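You operate a simulated robot arm through the tools that you are given. There is no shell and no other tool.

You run a simulated robot arm. Do the job below in one go: nothing can be reset, and whatever is moved stays where it is left.

TASK
Slide the dished panel up to the beam, lay the bar along it and slip two feelers under.
Fine: the 6 mm and the 9 mm feeler blocks, side by side; the 12 mm one stays put. Lay the bar about 28 mm off the panel's middle, toward the beam.

It is judged by the outcome, as a careful person would: the job done as asked, and still so three seconds after it is handed in. It fails if anything else is knocked over, pushed out of place, dropped, spilled or broken.

THE ROBOT
A 7-joint arm with a two-finger parallel gripper, fixed in place. Base frame: the origin is on the floor under the middle of its stand, x ahead of it, y to its left, z up; the work surface is at about z = 0.64. Lengths are in m, angles in rad, forces in N, time in s.
With the tool pointing down near the work surface it reaches from about 0.1 to 0.64 m from the base axis. Its first joint turns from -1.152 to 1.152 rad. Payload 1.57 kg.
The TCP is the grasp point between the finger pads, 0.03 m short of the fingertips. In the tool frame z runs along the fingers and y along their closing line. Largest opening 0.08 m; finger width 0.017, thickness 0.012; the body of the gripper, 0.04 by 0.082 m, starts 0.08 m behind the TCP.
Orientation is that of the tool frame in the base frame, as a unit quaternion [x, y, z, w]. With the fingers straight down and closing along the base's y, the tool's x points along the base's -x, its y along +y and its z along -z.

THE INTERFACE
- The arm moves only by the tool arm_command. Its argument "series" is one flat list of numbers, 7 for each row, row after row: the turn, a rotation vector about the tool's x, y, z in rad, then the shift along the tool's x, y, z in m, then the finger opening in m, from 0 to 0.08. In form: [wx, wy, wz, x, y, z, jaw, wx, wy, wz, x, y, z, jaw, ...]. A call has 1 to 20 rows; each row shifts and turns the commanded pose from where the row before left it, along the tool's axes as they then stand. Rows are played at 5 a second. More than 0.05 m and 0.15 rad between two rows, or a gripper value outside its range, and nothing of the call is played. A pose out of reach is approached as far as the arm can. The call stops where the force on the tool passes 40 N (or 10 N more than at its start, if that is more) or the arm is blocked; 0.2 s more then pass. Each finger travels about 0.072 m/s and halts on what it meets, pressing with about 38 N; the grip force reading is that of the motor and also rises with nothing between the fingers. The clock runs only during rows and for 0.2 s after the last one: add rows that do not move to give the fingers time. It gives the time, the measured TCP pose, the force on the tool (base axes), the opening and the grip force at its end, in the units of the frame above (readings bear some noise), with the torque about the TCP (base axes, N m) and any sound that the robot's microphone picked up, and new pictures: "views" is both (left out), scene, wrist or none.
- Cameras (640 x 400 px; columns grow to the right, rows downward): "scene" is fixed at [0.0361, 0.4235, 1.4136]; the picture's right is [-0.87, -0.49, 0.00], its down [-0.33, 0.59, -0.74] and it looks along [0.37, -0.64, -0.67] (base axes); focal length 347 px, centre (320, 200). "wrist" rides on the gripper at [0.072, -0.007, -0.122] in the tool frame; the picture's right is [0.09, 1.00, 0.00], its down [-0.84, 0.08, -0.54] and it looks along [-0.54, 0.05, 0.84] (tool axes); focal length 238 px, centre (320, 200).
- measure_at(camera, pixels): there is no depth. For up to 12 entries [column, row, z] of the newest picture of that camera ("zoom" is the newest enlarged one), the place [x, y] in the base frame at which the ray of that pixel passes the height z, good to about 0.002 m, but the place of the scene camera against the robot may be out by one fixed shift of up to 0.012 m in any direction. The clock stands still meanwhile.
- enlarge(camera, box): a new picture of the part [left, top, right, bottom] of that camera's present view, enlarged. The clock stands still meanwhile.
- sign_off(): hands the job in; it is judged then, once.

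Leave the gripper open and the arm clear of the work at the hand-in unless told otherwise.

The tools are called as a command line: name --argument value ..., lists and objects as JSON in quotes. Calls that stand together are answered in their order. arm_command: Moves the arm, as the interface text tells. Its arguments: {"type":"object","properties":{"series":{"type":"array"},"views":{"type":"string","enum":["both","scene","wrist","none"]}},"required":["series"]} The other tools are called the same way: measure_at (camera, pixels) gives the place at which the rays of pixels pass given heights; enlarge (camera, box) takes an enlarged picture of a part of a camera's view; sign_off () hands the job in.

At the start:

```text
t: 0.0
position: [0.402, 0.0895, 0.9544]
orientation: [-0.001, 1.0, 0.0, -0.001]
contact_force: [0.7, 0.2, -0.5]
moment: [-0.01, -0.02, 0.0]
finger_gap: 0.0802
grasp_force: 0.0
```

scene: 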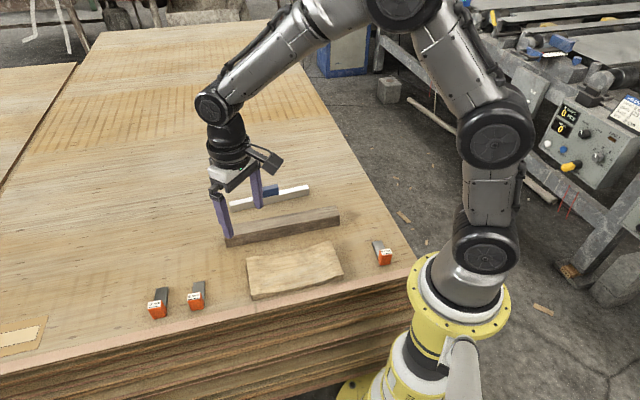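
wrist: 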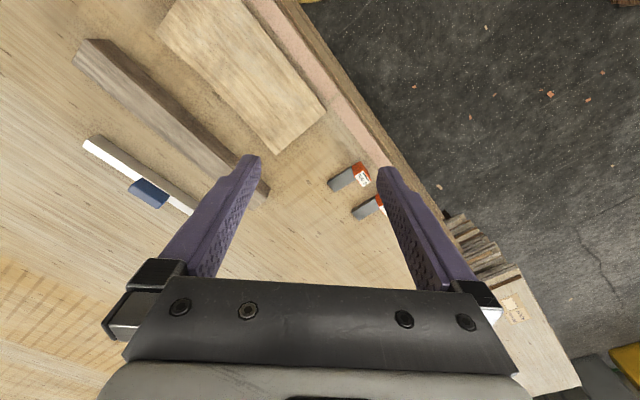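

I see the panel (scene about 295,270), the wooden beam beyond it (283,226), a white bar with a blue grip (270,196), and three feelers with orange ends at (157,303), (196,296) and (382,252). I'll enlarge these areas to look closer before moving.

enlarge --camera "scene" --box '[200, 160, 420, 310]'

enlarge --camera "scene" --box '[130, 260, 250, 335]'

enlarge --camera "scene" --box '[340, 220, 420, 280]'

enlarge --camera "wrist" --box '[60, 0, 420, 240]'

```text
2.67 times, centred on (310, 235) of scene
```

zoom: 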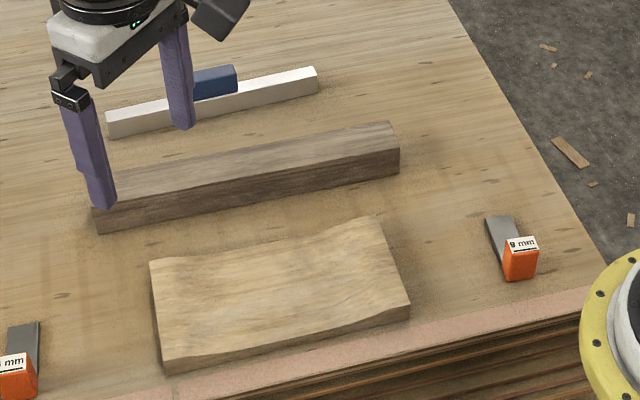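

```text
5.33 times, centred on (190, 298) of scene
```

zoom: 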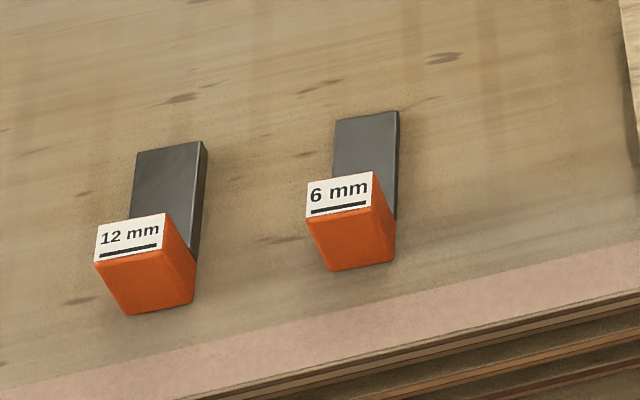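

```text
6.67 times, centred on (380, 250) of scene
```

zoom: 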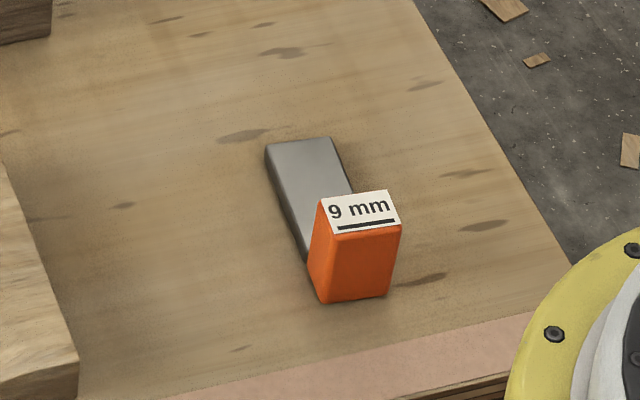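

```text
1.67 times, centred on (240, 120) of wrist
```

zoom: 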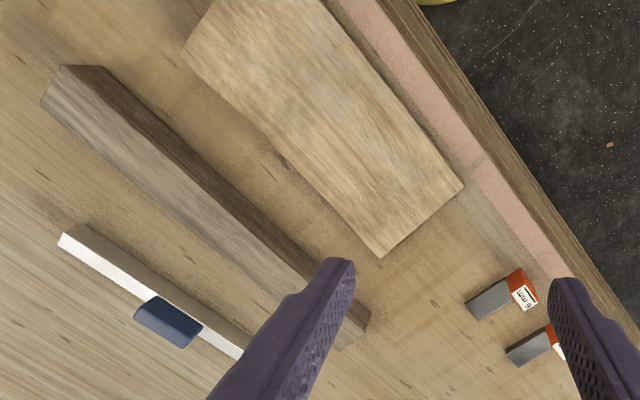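

Next I'll measure the panel, beam, bar and feelers. I'll use the newest zoom (wrist), and the same corners in the scene picture to estimate the scene camera's shift.

measure_at --camera "zoom" --pixels '[[380, 257, 0.665], [463, 187, 0.665], [185, 50, 0.665], [368, 316, 0.64], [40, 103, 0.68], [64, 66, 0.68], [110, 68, 0.64], [60, 240, 0.66], [467, 303, 0.65], [480, 320, 0.64], [507, 350, 0.65], [518, 367, 0.64]]'

measure_at --camera "scene" --pixels '[[247, 258, 0.665], [251, 299, 0.64], [332, 242, 0.665], [343, 274, 0.665], [343, 279, 0.64], [227, 247, 0.64], [340, 226, 0.64], [340, 214, 0.67], [335, 208, 0.67], [229, 211, 0.64], [309, 193, 0.64], [309, 186, 0.66]]'

```text
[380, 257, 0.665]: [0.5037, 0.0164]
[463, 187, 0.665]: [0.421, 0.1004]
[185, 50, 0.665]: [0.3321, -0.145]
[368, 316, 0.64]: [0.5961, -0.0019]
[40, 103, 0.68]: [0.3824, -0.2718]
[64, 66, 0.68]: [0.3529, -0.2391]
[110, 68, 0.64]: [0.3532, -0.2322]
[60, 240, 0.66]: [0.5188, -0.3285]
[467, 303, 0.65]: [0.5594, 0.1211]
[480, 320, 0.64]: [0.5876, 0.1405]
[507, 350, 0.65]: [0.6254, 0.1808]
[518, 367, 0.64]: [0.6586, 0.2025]
```

```text
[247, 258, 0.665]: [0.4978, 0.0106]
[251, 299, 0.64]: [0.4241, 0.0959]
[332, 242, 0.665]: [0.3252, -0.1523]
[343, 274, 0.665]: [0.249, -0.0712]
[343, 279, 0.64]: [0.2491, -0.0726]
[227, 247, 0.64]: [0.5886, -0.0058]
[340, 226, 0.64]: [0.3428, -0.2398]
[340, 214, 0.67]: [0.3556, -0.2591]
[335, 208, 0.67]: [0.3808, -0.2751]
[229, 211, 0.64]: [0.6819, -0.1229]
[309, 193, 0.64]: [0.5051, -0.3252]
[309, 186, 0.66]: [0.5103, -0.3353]
```

The panel's long edge and the beam both run along about (0.73, 0.69). The panel's beam-side edge is about 0.077 m from the beam face. I'll turn the tool about 0.82 rad so its closing line runs along the panel. Then I'll move over the work, staying high, for a better wrist view.

arm_command --series '[0, 0, 0.1362, 0, 0, 0, 0.08, 0, 0, 0.1362, 0, 0, 0, 0.08, 0, 0, 0.1362, 0, 0, 0, 0.08, 0, 0, 0.1362, 0, 0, 0, 0.08, 0, 0, 0.1362, 0, 0, 0, 0.08, 0, 0, 0.1362, 0, 0, 0, 0.08, 0, 0, 0, -0.02, -0.0151, 0, 0.08, 0, 0, 0, -0.02, -0.0151, 0, 0.08, 0, 0, 0, -0.02, -0.0151, 0, 0.08, 0, 0, 0, -0.02, -0.0151, 0, 0.08]'

```text
t: 2.2
position: [0.4153, -0.0107, 0.9545]
orientation: [0.397, 0.918, 0.0, 0.0]
contact_force: [0.1, 0.4, 1.0]
moment: [0.0, 0.02, 0.01]
finger_gap: 0.0799
grasp_force: 0.0
```

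scene: 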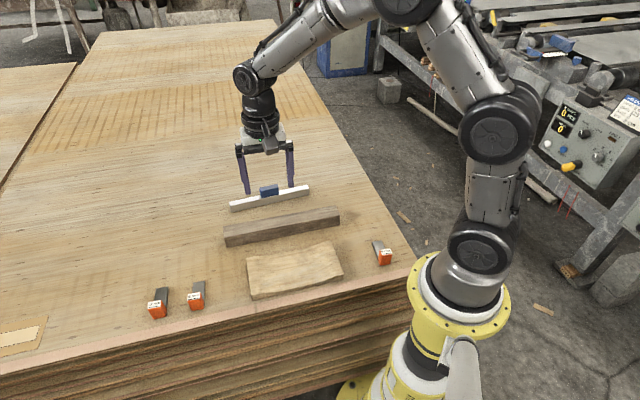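
wrist: 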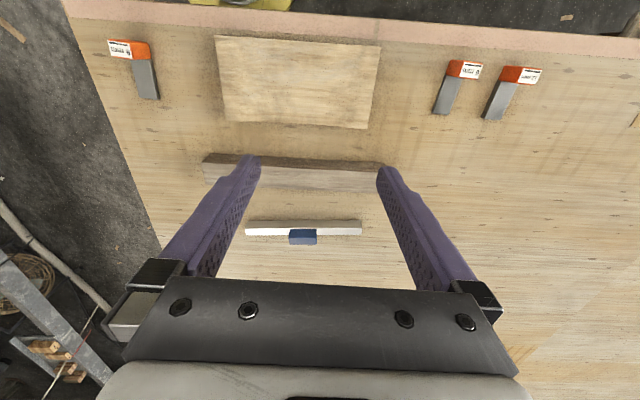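

The picture now lines up with the work: panel at the top (300,80), beam (290,175), bar with its blue grip (303,232). The feelers are at (135,70), (455,87) and (510,92). I'll enlarge for detail and measure.

enlarge --camera "wrist" --box '[190, 20, 400, 150]'

measure_at --camera "wrist" --pixels '[[215, 36, 0.665], [381, 44, 0.665], [368, 128, 0.665], [225, 121, 0.665], [202, 159, 0.68], [385, 165, 0.68], [246, 229, 0.66], [361, 229, 0.66], [245, 235, 0.66], [362, 235, 0.66], [303, 229, 0.68], [303, 244, 0.66]]'

enlarge --camera "wrist" --box '[220, 140, 400, 260]'

enlarge --camera "scene" --box '[215, 170, 325, 250]'

```text
3.05 times, centred on (295, 85) of wrist
```

zoom: 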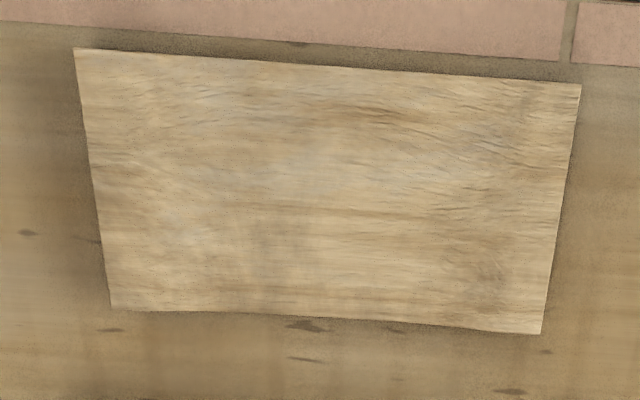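

```text
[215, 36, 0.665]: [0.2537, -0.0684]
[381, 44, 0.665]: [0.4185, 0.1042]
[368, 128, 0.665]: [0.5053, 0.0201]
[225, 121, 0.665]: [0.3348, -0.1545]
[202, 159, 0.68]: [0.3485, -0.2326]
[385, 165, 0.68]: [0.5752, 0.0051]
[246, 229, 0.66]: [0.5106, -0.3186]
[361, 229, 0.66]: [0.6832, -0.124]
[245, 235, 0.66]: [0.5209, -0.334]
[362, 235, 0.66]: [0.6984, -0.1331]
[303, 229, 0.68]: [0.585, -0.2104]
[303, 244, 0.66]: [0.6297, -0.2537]
```

```text
3.33 times, centred on (310, 200) of wrist
```

zoom: 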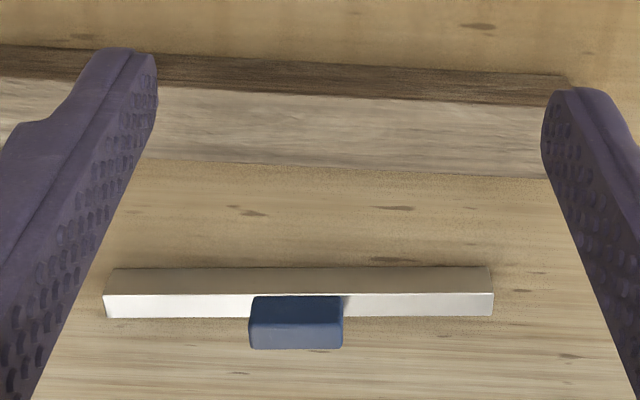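

```text
5.00 times, centred on (270, 210) of scene
```

zoom: 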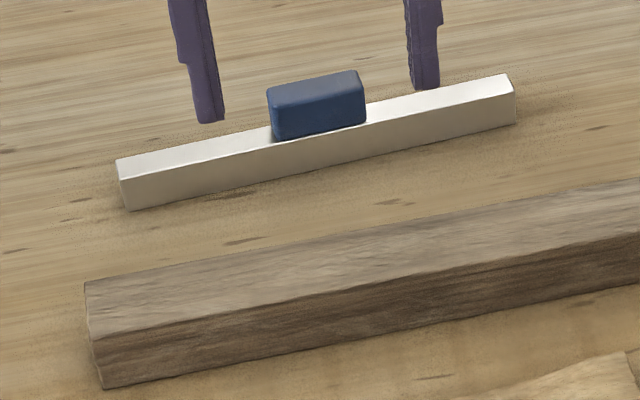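

The bar has a blue grip block on top at its centre. Next I'll get heights and sizes by sampling bottom and top edges at several heights.

measure_at --camera "wrist" --pixels '[[248.5, 220.4, 0.64], [361, 219.8, 0.64], [245.2, 227.9, 0.66], [361.9, 227.6, 0.66], [245.2, 227.9, 0.67], [361.9, 227.6, 0.67], [245.2, 235.1, 0.66], [361.6, 234.8, 0.66], [290.5, 229, 0.66], [317, 229, 0.66], [289.6, 236.6, 0.68], [317, 236.6, 0.68]]'

measure_at --camera "zoom" --pixels '[[127, 210, 0.64], [515, 123, 0.64], [119, 178, 0.66], [513, 92, 0.66], [117, 160, 0.66], [505, 74, 0.66], [272, 141, 0.66], [366, 122, 0.66], [270, 110, 0.68], [363, 92, 0.68], [103, 386, 0.64], [92, 340, 0.67]]'

```text
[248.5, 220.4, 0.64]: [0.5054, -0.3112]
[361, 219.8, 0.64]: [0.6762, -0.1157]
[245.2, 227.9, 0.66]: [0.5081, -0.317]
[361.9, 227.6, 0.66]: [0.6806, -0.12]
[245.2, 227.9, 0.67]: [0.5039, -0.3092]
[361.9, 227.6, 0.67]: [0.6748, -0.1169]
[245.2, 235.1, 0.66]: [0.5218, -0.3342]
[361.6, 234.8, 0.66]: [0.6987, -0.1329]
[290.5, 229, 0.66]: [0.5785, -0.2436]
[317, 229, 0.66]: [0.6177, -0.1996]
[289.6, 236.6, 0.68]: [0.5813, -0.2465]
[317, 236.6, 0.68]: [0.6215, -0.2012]
```

```text
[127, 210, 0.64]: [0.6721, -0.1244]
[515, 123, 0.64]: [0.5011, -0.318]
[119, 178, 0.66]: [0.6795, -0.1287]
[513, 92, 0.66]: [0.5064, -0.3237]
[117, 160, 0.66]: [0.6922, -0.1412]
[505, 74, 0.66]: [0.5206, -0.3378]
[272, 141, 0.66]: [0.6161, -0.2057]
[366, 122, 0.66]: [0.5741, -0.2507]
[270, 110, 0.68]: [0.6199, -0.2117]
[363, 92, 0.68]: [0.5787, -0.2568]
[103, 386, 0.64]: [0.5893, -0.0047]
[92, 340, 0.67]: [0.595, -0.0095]
```

The bar is about 0.26 × 0.022 × 0.027 m, and its grip reaches to about z 0.693. The bar's centre is near (0.599,-0.221), close to the limit of reach. The beam is about 0.04 m high. Now I'll look closer at the panel's dish and the feelers.

enlarge --camera "scene" --box '[240, 230, 350, 305]'

measure_at --camera "zoom" --pixels '[[37, 158, 0.665], [60, 400, 0.64], [530, 62, 0.665], [600, 260, 0.64]]'

enlarge --camera "wrist" --box '[420, 45, 560, 130]'

enlarge --camera "wrist" --box '[90, 25, 200, 110]'

```text
5.33 times, centred on (295, 268) of scene
```

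zoom: 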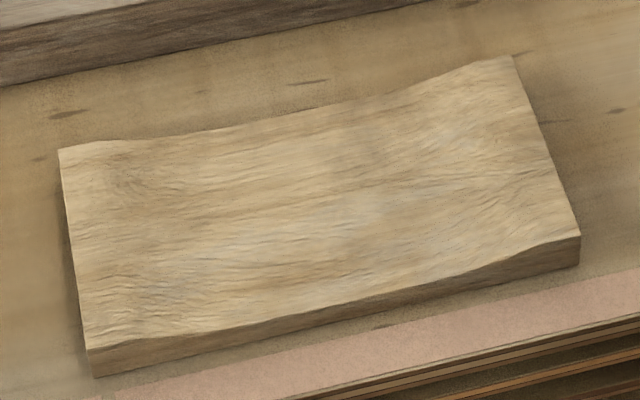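

```text
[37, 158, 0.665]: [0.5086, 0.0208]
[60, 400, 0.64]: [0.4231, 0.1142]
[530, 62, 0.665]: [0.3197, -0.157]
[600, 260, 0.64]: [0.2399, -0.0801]
```

```text
4.57 times, centred on (490, 88) of wrist
```

zoom: 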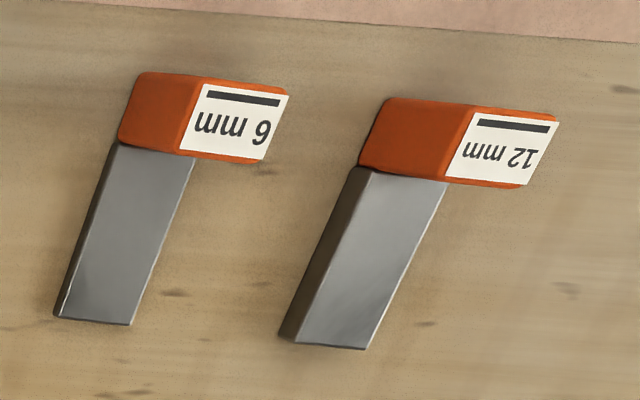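

```text
4.71 times, centred on (145, 68) of wrist
```

zoom: 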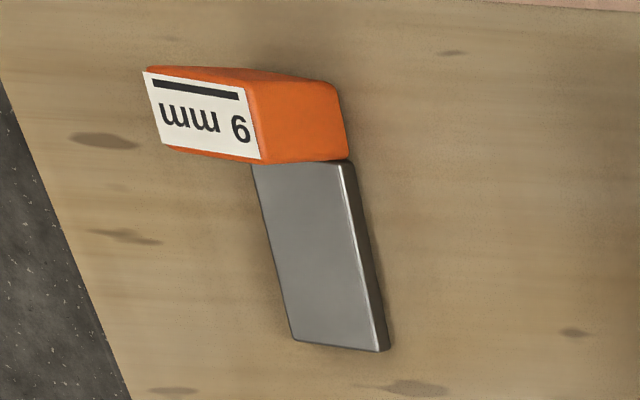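

Now I'll look closer at the panel's near-edge profile in the scene camera.

enlarge --camera "scene" --box '[248, 265, 300, 305]'

enlarge --camera "scene" --box '[296, 260, 348, 300]'

enlarge --camera "scene" --box '[242, 232, 342, 272]'

```text
10.00 times, centred on (274, 285) of scene
```

zoom: 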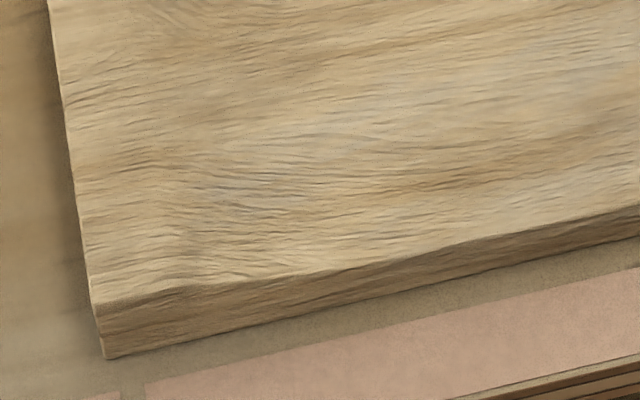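

```text
10.00 times, centred on (322, 280) of scene
```

zoom: 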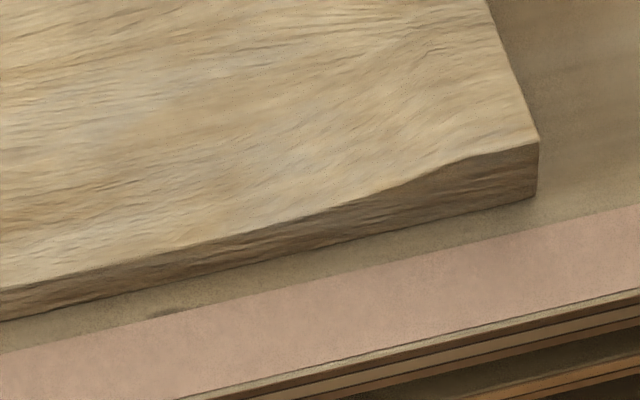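

```text
6.40 times, centred on (292, 252) of scene
```

zoom: 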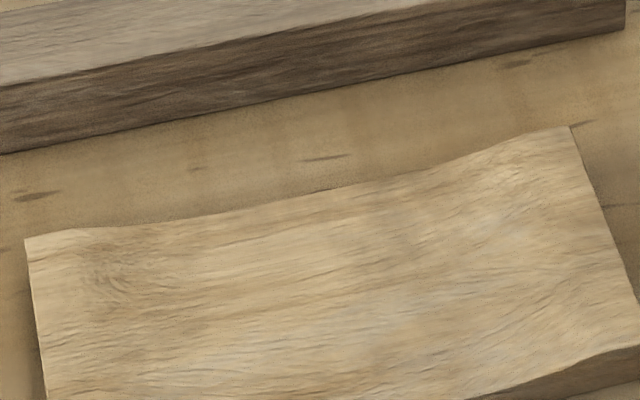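

The panel's ends are about 19 mm thick with a dip of roughly 8–10 mm, slightly deeper on the beam side. Next I'll measure the beam's lines and the feelers more exactly from the wrist picture.

measure_at --camera "wrist" --pixels '[[214, 153.5, 0.64], [385, 162.8, 0.64], [262, 155.9, 0.64], [262, 167, 0.68], [376, 171.2, 0.68], [376, 162.3, 0.64], [215, 36, 0.66], [381, 44, 0.66], [368, 128, 0.66], [225, 121, 0.66]]'

measure_at --camera "zoom" --pixels '[[25, 238, 0.66], [570, 125, 0.66], [0, 155, 0.64], [625, 32, 0.64]]'

enlarge --camera "wrist" --box '[420, 45, 560, 130]'

measure_at --camera "zoom" --pixels '[[55, 318, 0.643], [131, 325, 0.643], [120, 143, 0.646], [194, 157, 0.646], [118, 138, 0.646], [136, 74, 0.646], [180, 150, 0.66], [208, 82, 0.66], [289, 93, 0.66], [264, 160, 0.66], [289, 93, 0.67], [264, 160, 0.67]]'

enlarge --camera "wrist" --box '[90, 25, 200, 110]'

measure_at --camera "zoom" --pixels '[[292, 342, 0.649], [379, 351, 0.649], [387, 347, 0.64], [254, 165, 0.649], [340, 160, 0.649], [349, 160, 0.64], [333, 84, 0.64], [261, 158, 0.66], [250, 84, 0.66], [145, 72, 0.66], [165, 145, 0.66], [165, 145, 0.67]]'

```text
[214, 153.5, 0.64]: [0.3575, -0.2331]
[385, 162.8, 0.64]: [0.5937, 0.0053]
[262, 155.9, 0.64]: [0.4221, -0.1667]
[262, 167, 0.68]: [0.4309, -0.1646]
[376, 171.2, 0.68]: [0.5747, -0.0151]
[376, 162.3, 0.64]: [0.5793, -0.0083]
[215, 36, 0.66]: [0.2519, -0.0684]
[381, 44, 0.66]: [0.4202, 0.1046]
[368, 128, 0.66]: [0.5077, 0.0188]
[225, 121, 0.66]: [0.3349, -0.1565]
```

```text
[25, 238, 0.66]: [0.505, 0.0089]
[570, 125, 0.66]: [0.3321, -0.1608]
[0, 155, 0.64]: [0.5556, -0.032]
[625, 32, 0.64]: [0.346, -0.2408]
```

```text
4.57 times, centred on (490, 88) of wrist
```

zoom: 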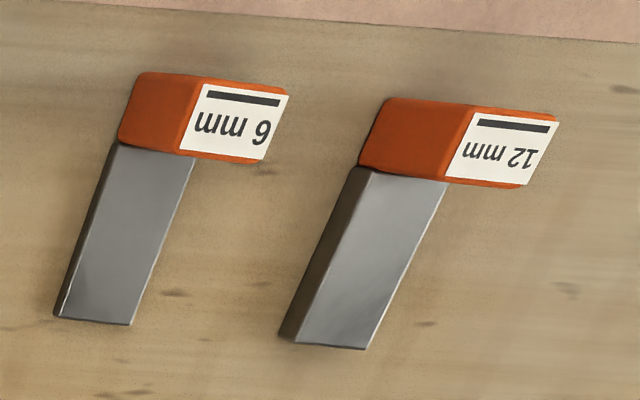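

```text
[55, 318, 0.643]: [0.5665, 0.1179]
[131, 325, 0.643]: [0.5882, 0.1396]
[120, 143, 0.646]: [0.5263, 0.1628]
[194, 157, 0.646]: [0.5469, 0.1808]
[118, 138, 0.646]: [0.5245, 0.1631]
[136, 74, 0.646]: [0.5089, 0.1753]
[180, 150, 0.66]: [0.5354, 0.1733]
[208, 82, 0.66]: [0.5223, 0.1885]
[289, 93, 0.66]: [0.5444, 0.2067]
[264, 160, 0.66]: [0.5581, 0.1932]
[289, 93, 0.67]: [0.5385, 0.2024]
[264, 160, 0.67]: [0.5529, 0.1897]
```

```text
4.71 times, centred on (145, 68) of wrist
```

zoom: 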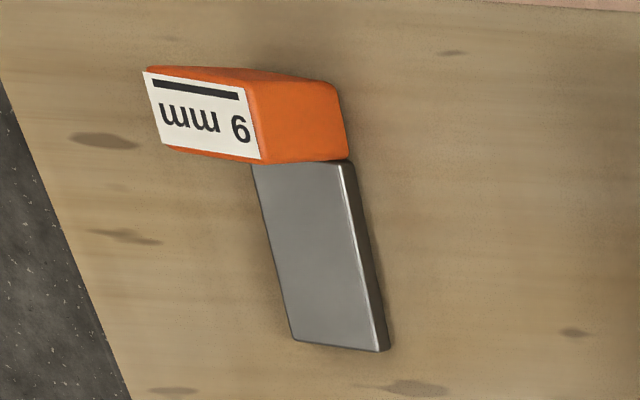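

```text
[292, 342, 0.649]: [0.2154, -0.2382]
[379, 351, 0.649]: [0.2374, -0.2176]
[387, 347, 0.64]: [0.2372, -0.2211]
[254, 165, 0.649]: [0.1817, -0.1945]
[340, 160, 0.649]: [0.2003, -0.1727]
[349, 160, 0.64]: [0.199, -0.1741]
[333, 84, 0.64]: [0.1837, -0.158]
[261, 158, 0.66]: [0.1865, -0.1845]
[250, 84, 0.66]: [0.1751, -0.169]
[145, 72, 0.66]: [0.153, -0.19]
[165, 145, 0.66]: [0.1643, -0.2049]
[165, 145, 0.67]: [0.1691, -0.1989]
```

Both edges run at about 45.2°. In directions n (toward the beam) and l (along it), the beam face is at n≈0.4175. The panel spans n 0.226–0.3475 and l 0.127–0.370, so it needs about 70 mm of travel. I'll set the tool to 45.2° and move to the robot side of the panel's near edge at z 0.80, jaws wide open, so two points of contact can push it squarely.

arm_command --series '[0, 0, -0.035, 0, 0, 0, 0.08, 0, 0, 0, 0.0281, -0.0091, 0.0386, 0.08, 0, 0, 0, 0.0281, -0.0091, 0.0386, 0.08, 0, 0, 0, 0.0281, -0.0091, 0.0386, 0.08, 0, 0, 0, 0.0281, -0.0091, 0.0386, 0.08, 0, 0, 0, 0, 0, 0, 0.08]'

```text
t: 3.6
position: [0.3056, 0.0449, 0.7998]
orientation: [0.381, 0.925, 0.0, 0.0]
contact_force: [0.7, 0.6, 0.7]
moment: [0.03, 0.02, 0.03]
finger_gap: 0.0802
grasp_force: 0.0
```

scene: 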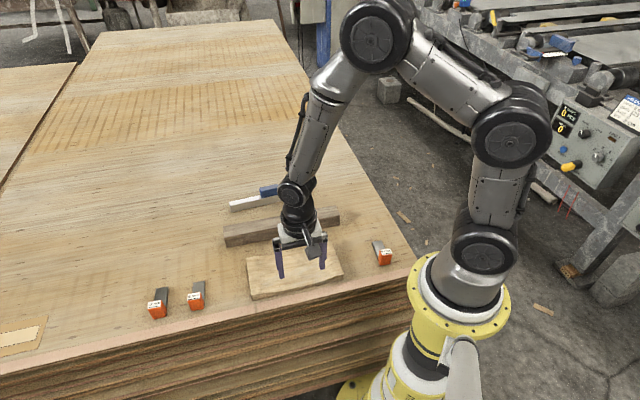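
wrist: 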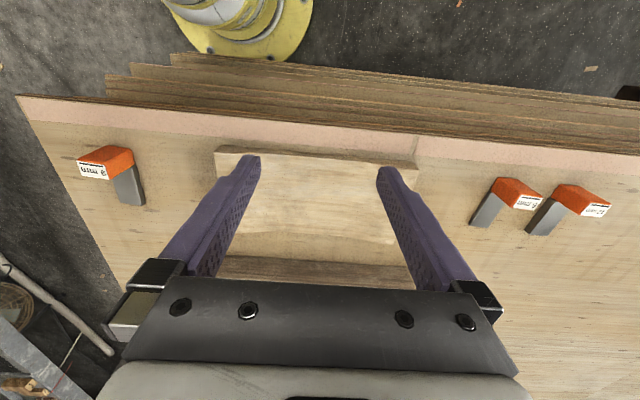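

The tool is at n≈0.185, l≈0.247. The panel's near face is visible at (215,155)–(418,170). I'll enlarge and measure it before descending.

enlarge --camera "wrist" --box '[200, 130, 440, 280]'

measure_at --camera "wrist" --pixels '[[215, 154, 0.66], [418, 170, 0.66], [217, 146, 0.64], [418, 162, 0.64], [225, 257, 0.66], [400, 263, 0.66]]'

```text
2.67 times, centred on (320, 205) of wrist
```

zoom: 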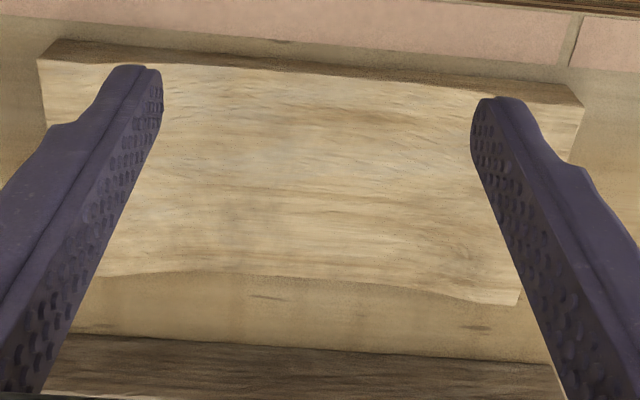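

```text
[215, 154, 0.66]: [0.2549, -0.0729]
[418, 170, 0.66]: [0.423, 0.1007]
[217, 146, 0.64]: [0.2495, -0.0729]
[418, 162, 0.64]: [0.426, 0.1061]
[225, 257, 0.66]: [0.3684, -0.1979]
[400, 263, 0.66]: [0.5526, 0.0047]
```

measure_at --camera "zoom" --pixels '[[55, 38, 0.64], [565, 84, 0.64], [38, 60, 0.659], [583, 104, 0.659], [517, 304, 0.659], [100, 333, 0.64], [540, 362, 0.64], [300, 71, 0.65], [300, 60, 0.64], [300, 278, 0.65]]'

```text
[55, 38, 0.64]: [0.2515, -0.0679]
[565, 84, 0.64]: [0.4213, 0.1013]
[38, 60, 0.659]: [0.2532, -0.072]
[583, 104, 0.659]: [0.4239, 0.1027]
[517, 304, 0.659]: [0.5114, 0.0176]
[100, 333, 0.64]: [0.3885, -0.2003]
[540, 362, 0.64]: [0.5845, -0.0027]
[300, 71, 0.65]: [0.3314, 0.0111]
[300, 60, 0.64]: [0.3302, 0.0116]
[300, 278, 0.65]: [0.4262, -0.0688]
```

The near edge is at n≈0.2275 and the beam face at n≈0.417. I'll descend to TCP z 0.676, so the fingertips are about 6 mm above the table, 30 mm short of the edge. Then I'll advance to just before contact.

arm_command --series '[0, 0, 0, 0, 0.001, 0.04, 0.08, 0, 0, 0, 0, 0.001, 0.04, 0.08, 0, 0, 0, 0, 0, 0.03, 0.08, 0, 0, 0, 0, 0, 0.0138, 0.08, 0, 0, 0, -0.012, 0, 0, 0.08, 0, 0, 0, -0.012, 0, 0, 0.08, 0, 0, 0, 0, 0, 0, 0.08]'

```text
t: 5.2
position: [0.3274, 0.0266, 0.6755]
orientation: [0.38, 0.925, -0.001, 0.0]
contact_force: [-0.4, 0.3, 0.2]
moment: [0.06, -0.04, -0.01]
finger_gap: 0.0801
grasp_force: 0.0
```

scene: 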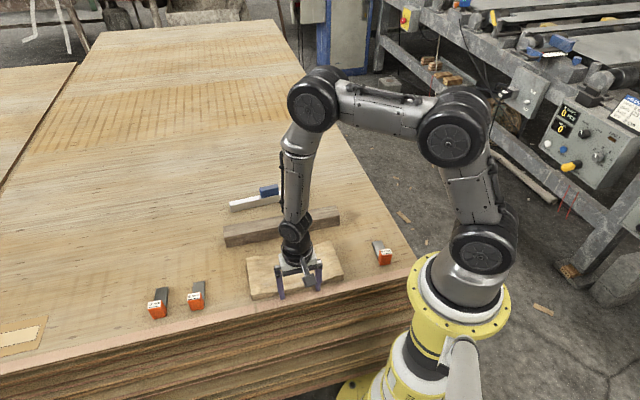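
wrist: 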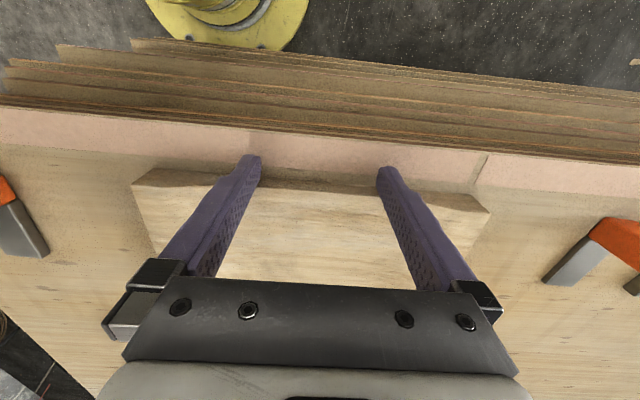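

enlarge --camera "wrist" --box '[120, 130, 500, 290]'

enlarge --camera "scene" --box '[235, 225, 355, 305]'

```text
1.68 times, centred on (310, 210) of wrist
```

zoom: 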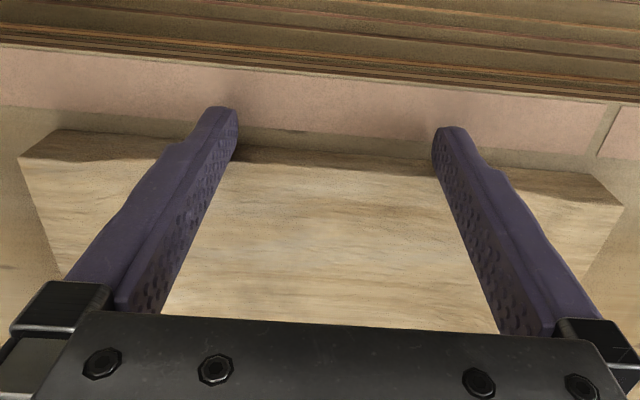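

```text
5.00 times, centred on (295, 265) of scene
```

zoom: 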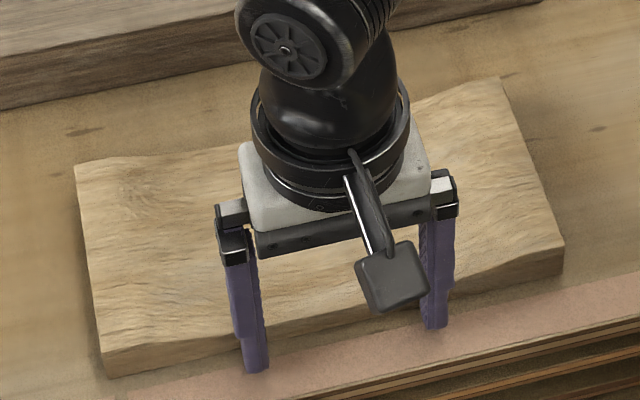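

The fingertips are on the robot side of the near face, centred. I'll push toward the beam (tool -x) slowly, 4 mm per row, for 56 mm. That stops well short of the beam.

arm_command --series '[0, 0, 0, -0.004, 0, 0, 0.08, 0, 0, 0, -0.004, 0, 0, 0.08, 0, 0, 0, -0.004, 0, 0, 0.08, 0, 0, 0, -0.004, 0, 0, 0.08, 0, 0, 0, -0.004, 0, 0, 0.08, 0, 0, 0, -0.004, 0, 0, 0.08, 0, 0, 0, -0.004, 0, 0, 0.08, 0, 0, 0, -0.004, 0, 0, 0.08, 0, 0, 0, -0.004, 0, 0, 0.08, 0, 0, 0, -0.004, 0, 0, 0.08, 0, 0, 0, -0.004, 0, 0, 0.08, 0, 0, 0, -0.004, 0, 0, 0.08, 0, 0, 0, -0.004, 0, 0, 0.08, 0, 0, 0, -0.004, 0, 0, 0.08]'

```text
t: 8.2
position: [0.3659, -0.0115, 0.6765]
orientation: [0.381, 0.925, 0.0, -0.001]
contact_force: [-2.0, 0.5, 1.5]
moment: [0.06, 0.01, -0.02]
finger_gap: 0.0804
grasp_force: 0.1
```

scene: 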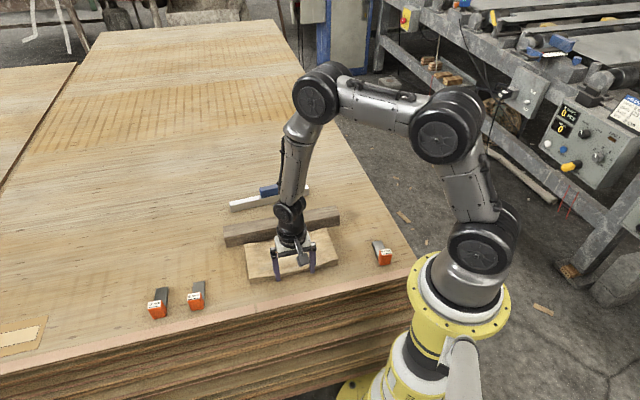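
wrist: 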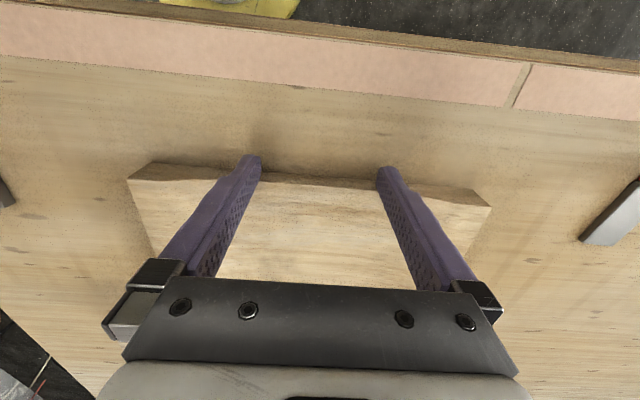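

The panel is sliding squarely with about 2 N. Now I'll check the remaining gap to the beam in an enlarged scene view.

enlarge --camera "scene" --box '[225, 200, 350, 285]'

enlarge --camera "wrist" --box '[110, 140, 510, 290]'

```text
4.71 times, centred on (288, 242) of scene
```

zoom: 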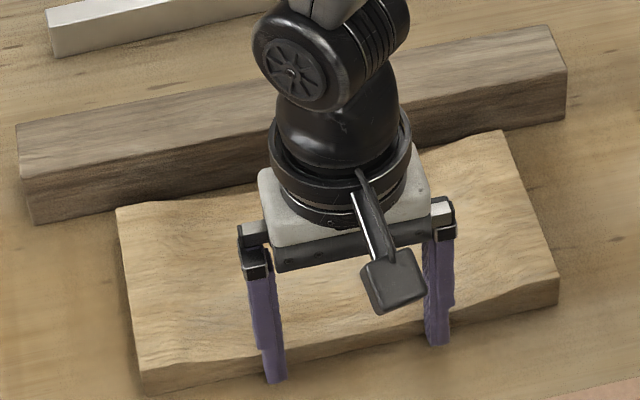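

```text
1.60 times, centred on (310, 215) of wrist
```

zoom: 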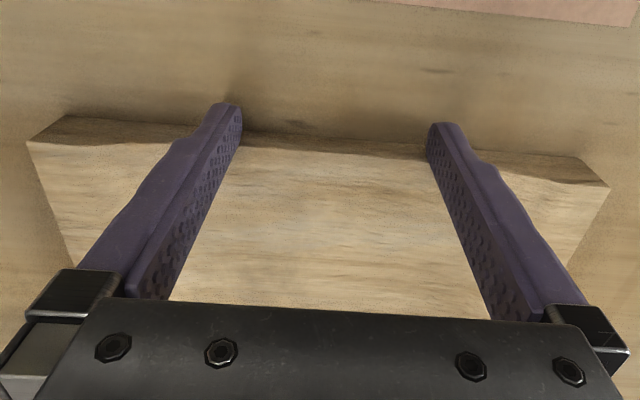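

About 18–20 mm remains. I'll push another 14 mm at 2 mm per row.

arm_command --series '[0, 0, 0, -0.002, 0, 0, 0.08, 0, 0, 0, -0.002, 0, 0, 0.08, 0, 0, 0, -0.002, 0, 0, 0.08, 0, 0, 0, -0.002, 0, 0, 0.08, 0, 0, 0, -0.002, 0, 0, 0.08, 0, 0, 0, -0.002, 0, 0, 0.08, 0, 0, 0, -0.002, 0, 0, 0.08]'

enlarge --camera "scene" --box '[220, 200, 280, 260]'

enlarge --camera "scene" --box '[300, 195, 350, 245]'

```text
t: 9.8
position: [0.3756, -0.0225, 0.6776]
orientation: [0.38, 0.925, 0.0, 0.0]
contact_force: [-0.7, 1.6, 0.3]
moment: [0.03, 0.04, 0.03]
finger_gap: 0.08
grasp_force: 0.1
```

scene: 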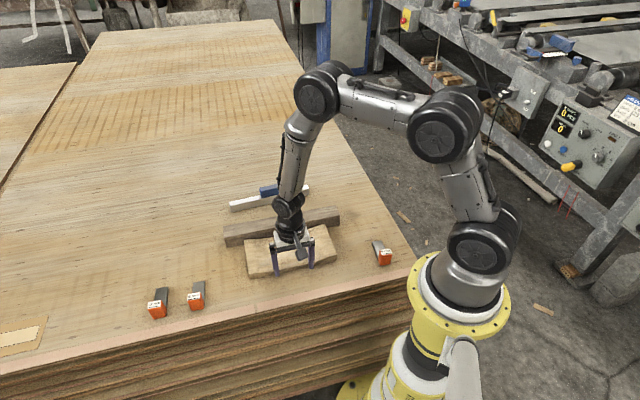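
wrist: 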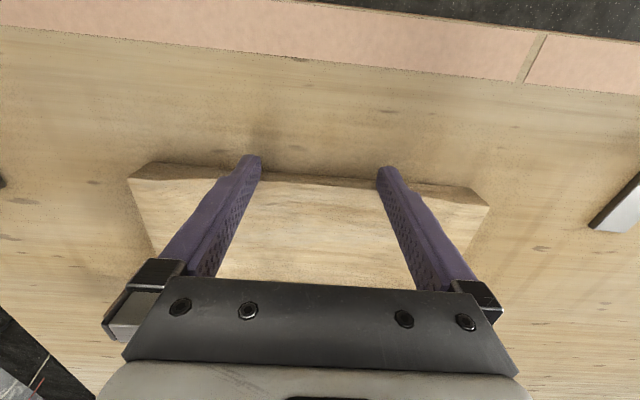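

```text
6.67 times, centred on (250, 230) of scene
```

zoom: 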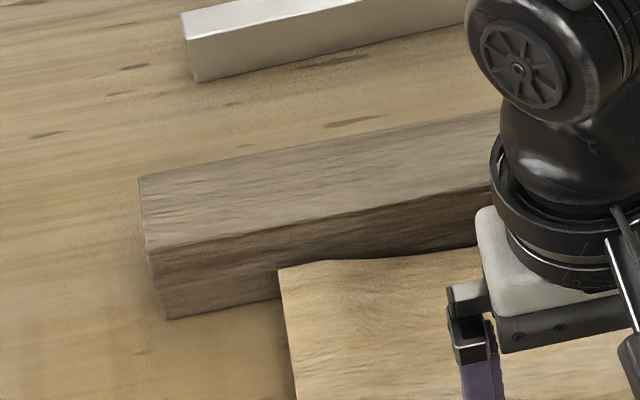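

```text
8.00 times, centred on (325, 220) of scene
```

zoom: 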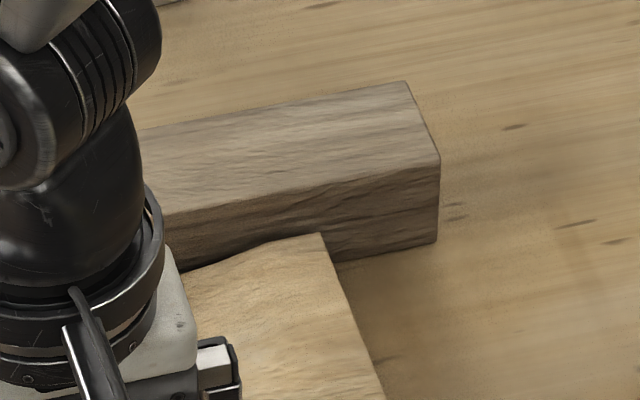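

About 4–5 mm is left on both ends, still square. From here I'll use 1 mm rows and watch the force.

arm_command --series '[0, 0, 0, -0.001, 0, 0, 0.08, 0, 0, 0, -0.001, 0, 0, 0.08, 0, 0, 0, -0.001, 0, 0, 0.08]' --views "none"

```text
t: 10.6
position: [0.3777, -0.0231, 0.6771]
orientation: [0.381, 0.925, 0.0, -0.001]
contact_force: [-1.5, 1.5, 1.1]
moment: [0.03, 0.0, 0.02]
finger_gap: 0.0799
grasp_force: 0.0
```

The force is still about 2 N (sliding friction). Next step is 1 mm.

arm_command --series '[0, 0, 0, -0.001, 0, 0, 0.08, 0, 0, 0, 0, 0, 0, 0.08]' --views "none"

arm_command --series '[0, 0, 0, -0.001, 0, 0, 0.08, 0, 0, 0, 0, 0, 0, 0.08]' --views "scene"

enlarge --camera "scene" --box '[220, 200, 280, 260]'

enlarge --camera "scene" --box '[300, 195, 350, 245]'

```text
t: 11.2
position: [0.3786, -0.0238, 0.676]
orientation: [0.381, 0.925, 0.0, 0.0]
contact_force: [-1.8, 0.9, 1.1]
moment: [0.01, 0.05, -0.01]
finger_gap: 0.08
grasp_force: 0.1
```

```text
t: 11.8
position: [0.3798, -0.0258, 0.6768]
orientation: [0.381, 0.924, 0.0, 0.001]
contact_force: [-2.1, 1.6, 1.6]
moment: [0.04, 0.06, -0.03]
finger_gap: 0.0798
grasp_force: 0.0
```

scene: 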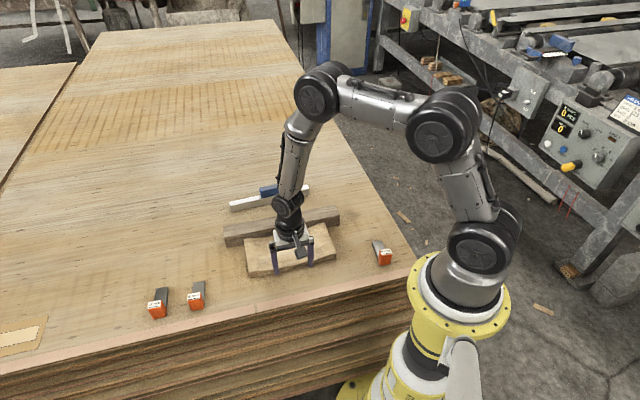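

```text
6.67 times, centred on (250, 230) of scene
```

zoom: 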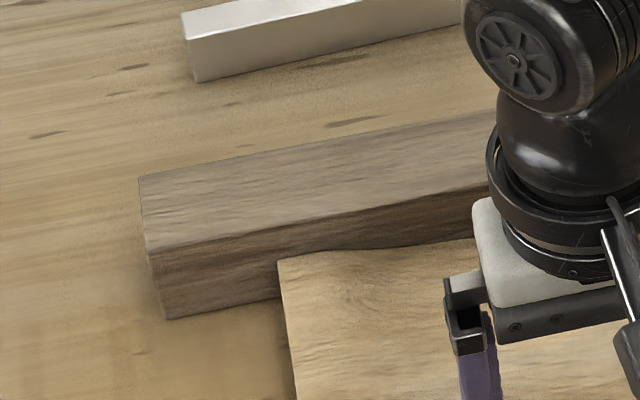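

```text
8.00 times, centred on (325, 220) of scene
```

zoom: 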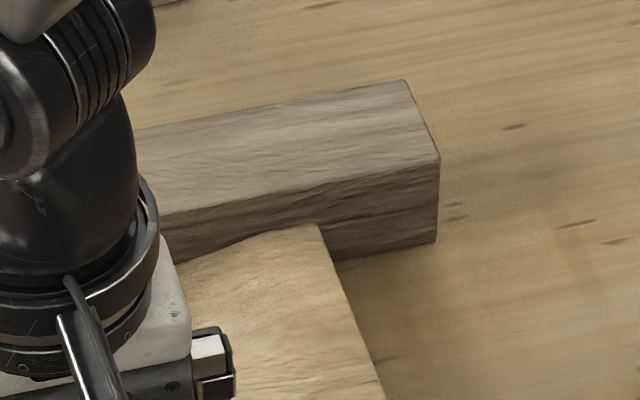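

By geometry we should be at or near contact. I'll look closely at the joint at both ends.

enlarge --camera "scene" --box '[234, 225, 274, 250]'

enlarge --camera "scene" --box '[312, 205, 352, 235]'

enlarge --camera "wrist" --box '[110, 140, 510, 290]'

```text
16.00 times, centred on (254, 238) of scene
```

zoom: 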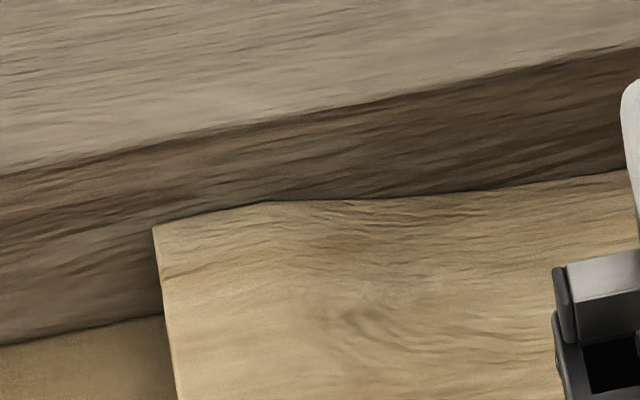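

```text
13.33 times, centred on (332, 220) of scene
```

zoom: 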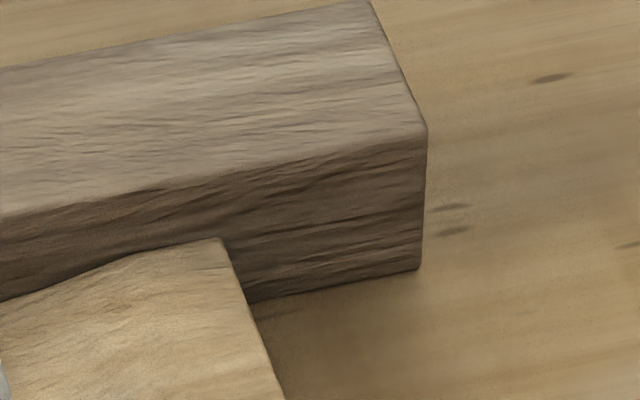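

```text
1.60 times, centred on (310, 215) of wrist
```

zoom: 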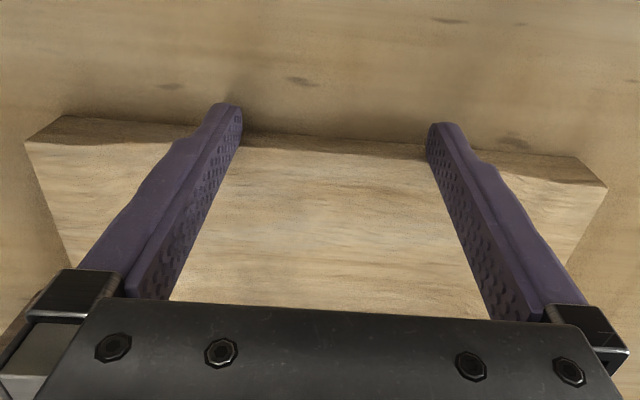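

The corner heights over the beam's base line now match a panel about 20 mm thick in contact at both ends. I'll make one more 0.5 mm nudge to look for a force rise.

arm_command --series '[0, 0, 0, -0.0005, 0, 0, 0.08, 0, 0, 0, 0, 0, 0, 0.08]' --views "scene"

enlarge --camera "scene" --box '[312, 205, 352, 235]'

enlarge --camera "scene" --box '[218, 225, 258, 250]'

```text
t: 12.4
position: [0.3804, -0.0258, 0.6771]
orientation: [0.381, 0.925, 0.0, 0.0]
contact_force: [-2.2, 3.4, 1.4]
moment: [0.08, 0.02, -0.01]
finger_gap: 0.0798
grasp_force: 0.1
```

scene: 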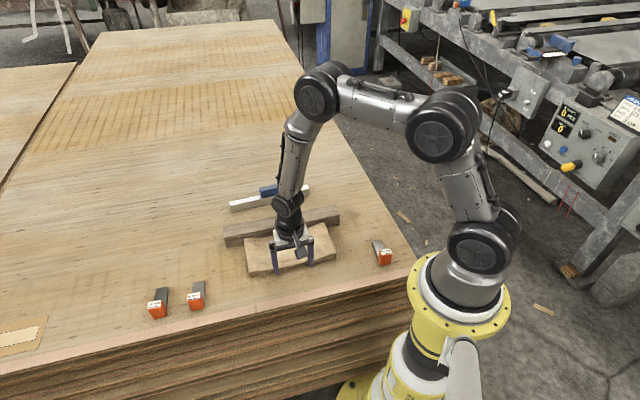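

```text
13.33 times, centred on (332, 220) of scene
```

zoom: 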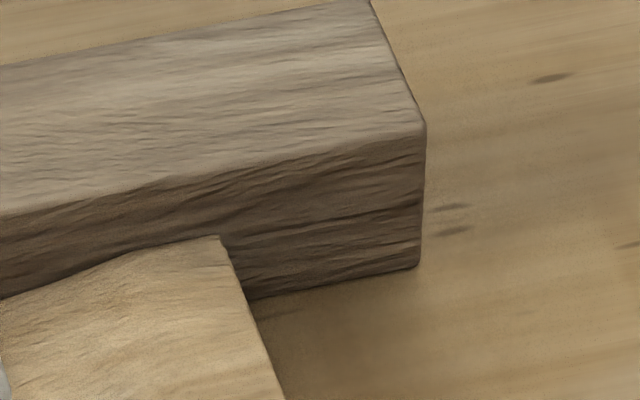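

```text
16.00 times, centred on (238, 238) of scene
```

zoom: 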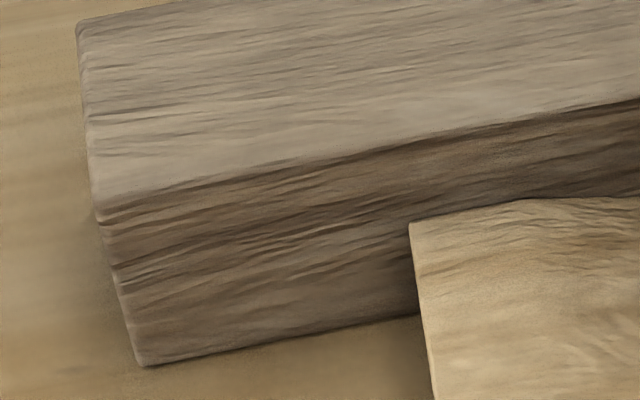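

The last nudge raised the force to about 4 N along the push, and the beam's far-right corner shifted by under 2 mm. The panel is touching the beam at both ends, so I'll stop pushing. I'll back the fingers off 20 mm, rise, and look from above.

arm_command --series '[0, 0, 0, 0.005, 0, 0, 0.08, 0, 0, 0, 0.02, 0, 0, 0.08, 0, 0, 0, 0, 0, -0.03, 0.08, 0, 0, 0, 0, 0, -0.045, 0.08, 0, 0, 0, 0, 0, -0.045, 0.08, 0, 0, 0, 0, 0, -0.045, 0.08, 0, 0, 0, 0, 0, -0.03, 0.08, 0, 0, 0, 0, 0, 0, 0.08]'

enlarge --camera "wrist" --box '[190, 60, 430, 210]'

enlarge --camera "scene" --box '[215, 190, 350, 285]'

```text
t: 14.2
position: [0.3588, -0.0108, 0.8683]
orientation: [0.381, 0.924, 0.0, -0.001]
contact_force: [-0.4, 0.3, 0.7]
moment: [0.01, 0.0, 0.0]
finger_gap: 0.0799
grasp_force: 0.1
```

scene: 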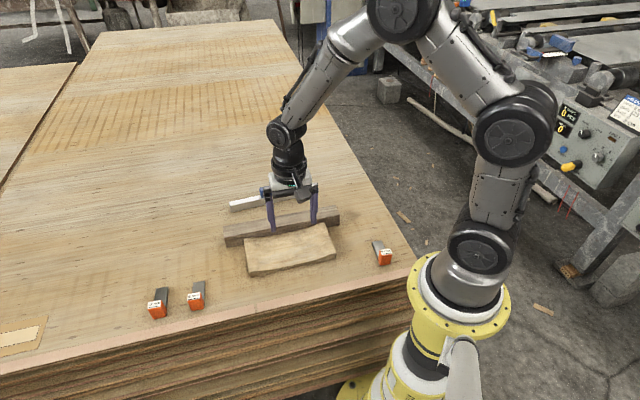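
wrist: 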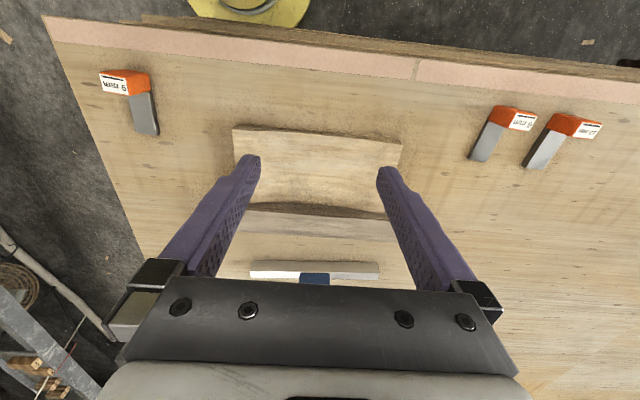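

```text
2.67 times, centred on (310, 135) of wrist
```

zoom: 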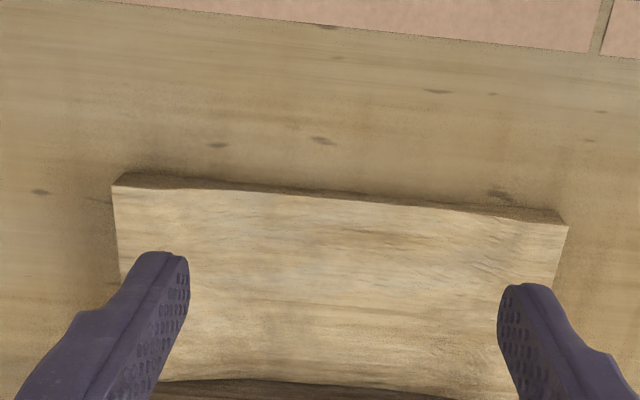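

```text
4.21 times, centred on (282, 238) of scene
```

zoom: 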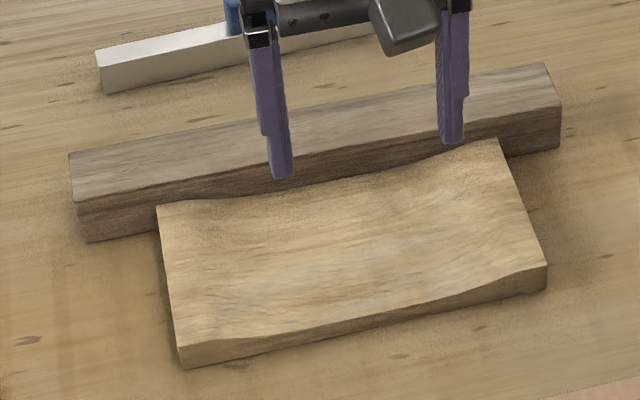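

The panel sits against the beam. Next is the bar. I'll turn the tool about −1.634 rad in place, up high, so the jaws close across the bar.

arm_command --series '[0, 0, -0.1486, 0, 0, 0, 0.08, 0, 0, -0.1486, 0, 0, 0, 0.08, 0, 0, -0.1486, 0, 0, 0, 0.08, 0, 0, -0.1486, 0, 0, 0, 0.08, 0, 0, -0.1486, 0, 0, 0, 0.08, 0, 0, -0.1486, 0, 0, 0, 0.08, 0, 0, -0.1486, 0, 0, 0, 0.08, 0, 0, -0.1486, 0, 0, 0, 0.08, 0, 0, -0.1486, 0, 0, 0, 0.08, 0, 0, -0.1486, 0, 0, 0, 0.08, 0, 0, -0.1486, 0, 0, 0, 0.08, 0, 0, 0, 0, 0, 0, 0.08]'

```text
t: 16.8
position: [0.361, -0.0078, 0.8712]
orientation: [-0.414, 0.91, 0.0, 0.0]
contact_force: [0.1, -0.4, -0.5]
moment: [0.0, 0.03, 0.0]
finger_gap: 0.0799
grasp_force: 0.0
```

scene: 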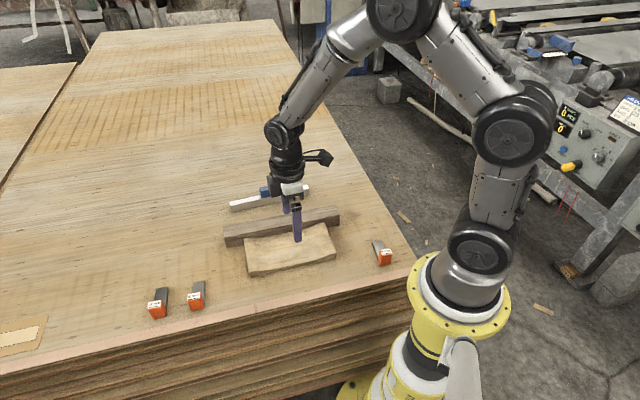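
wrist: 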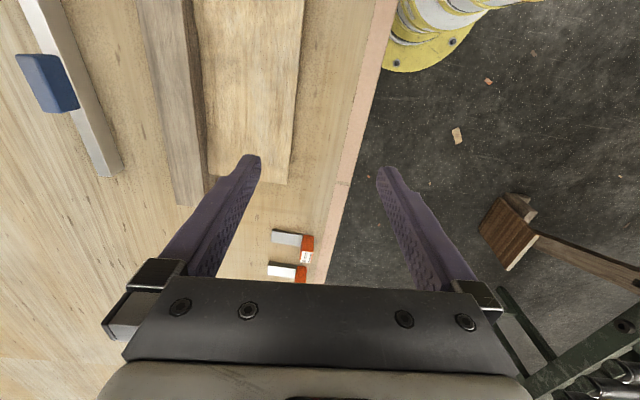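

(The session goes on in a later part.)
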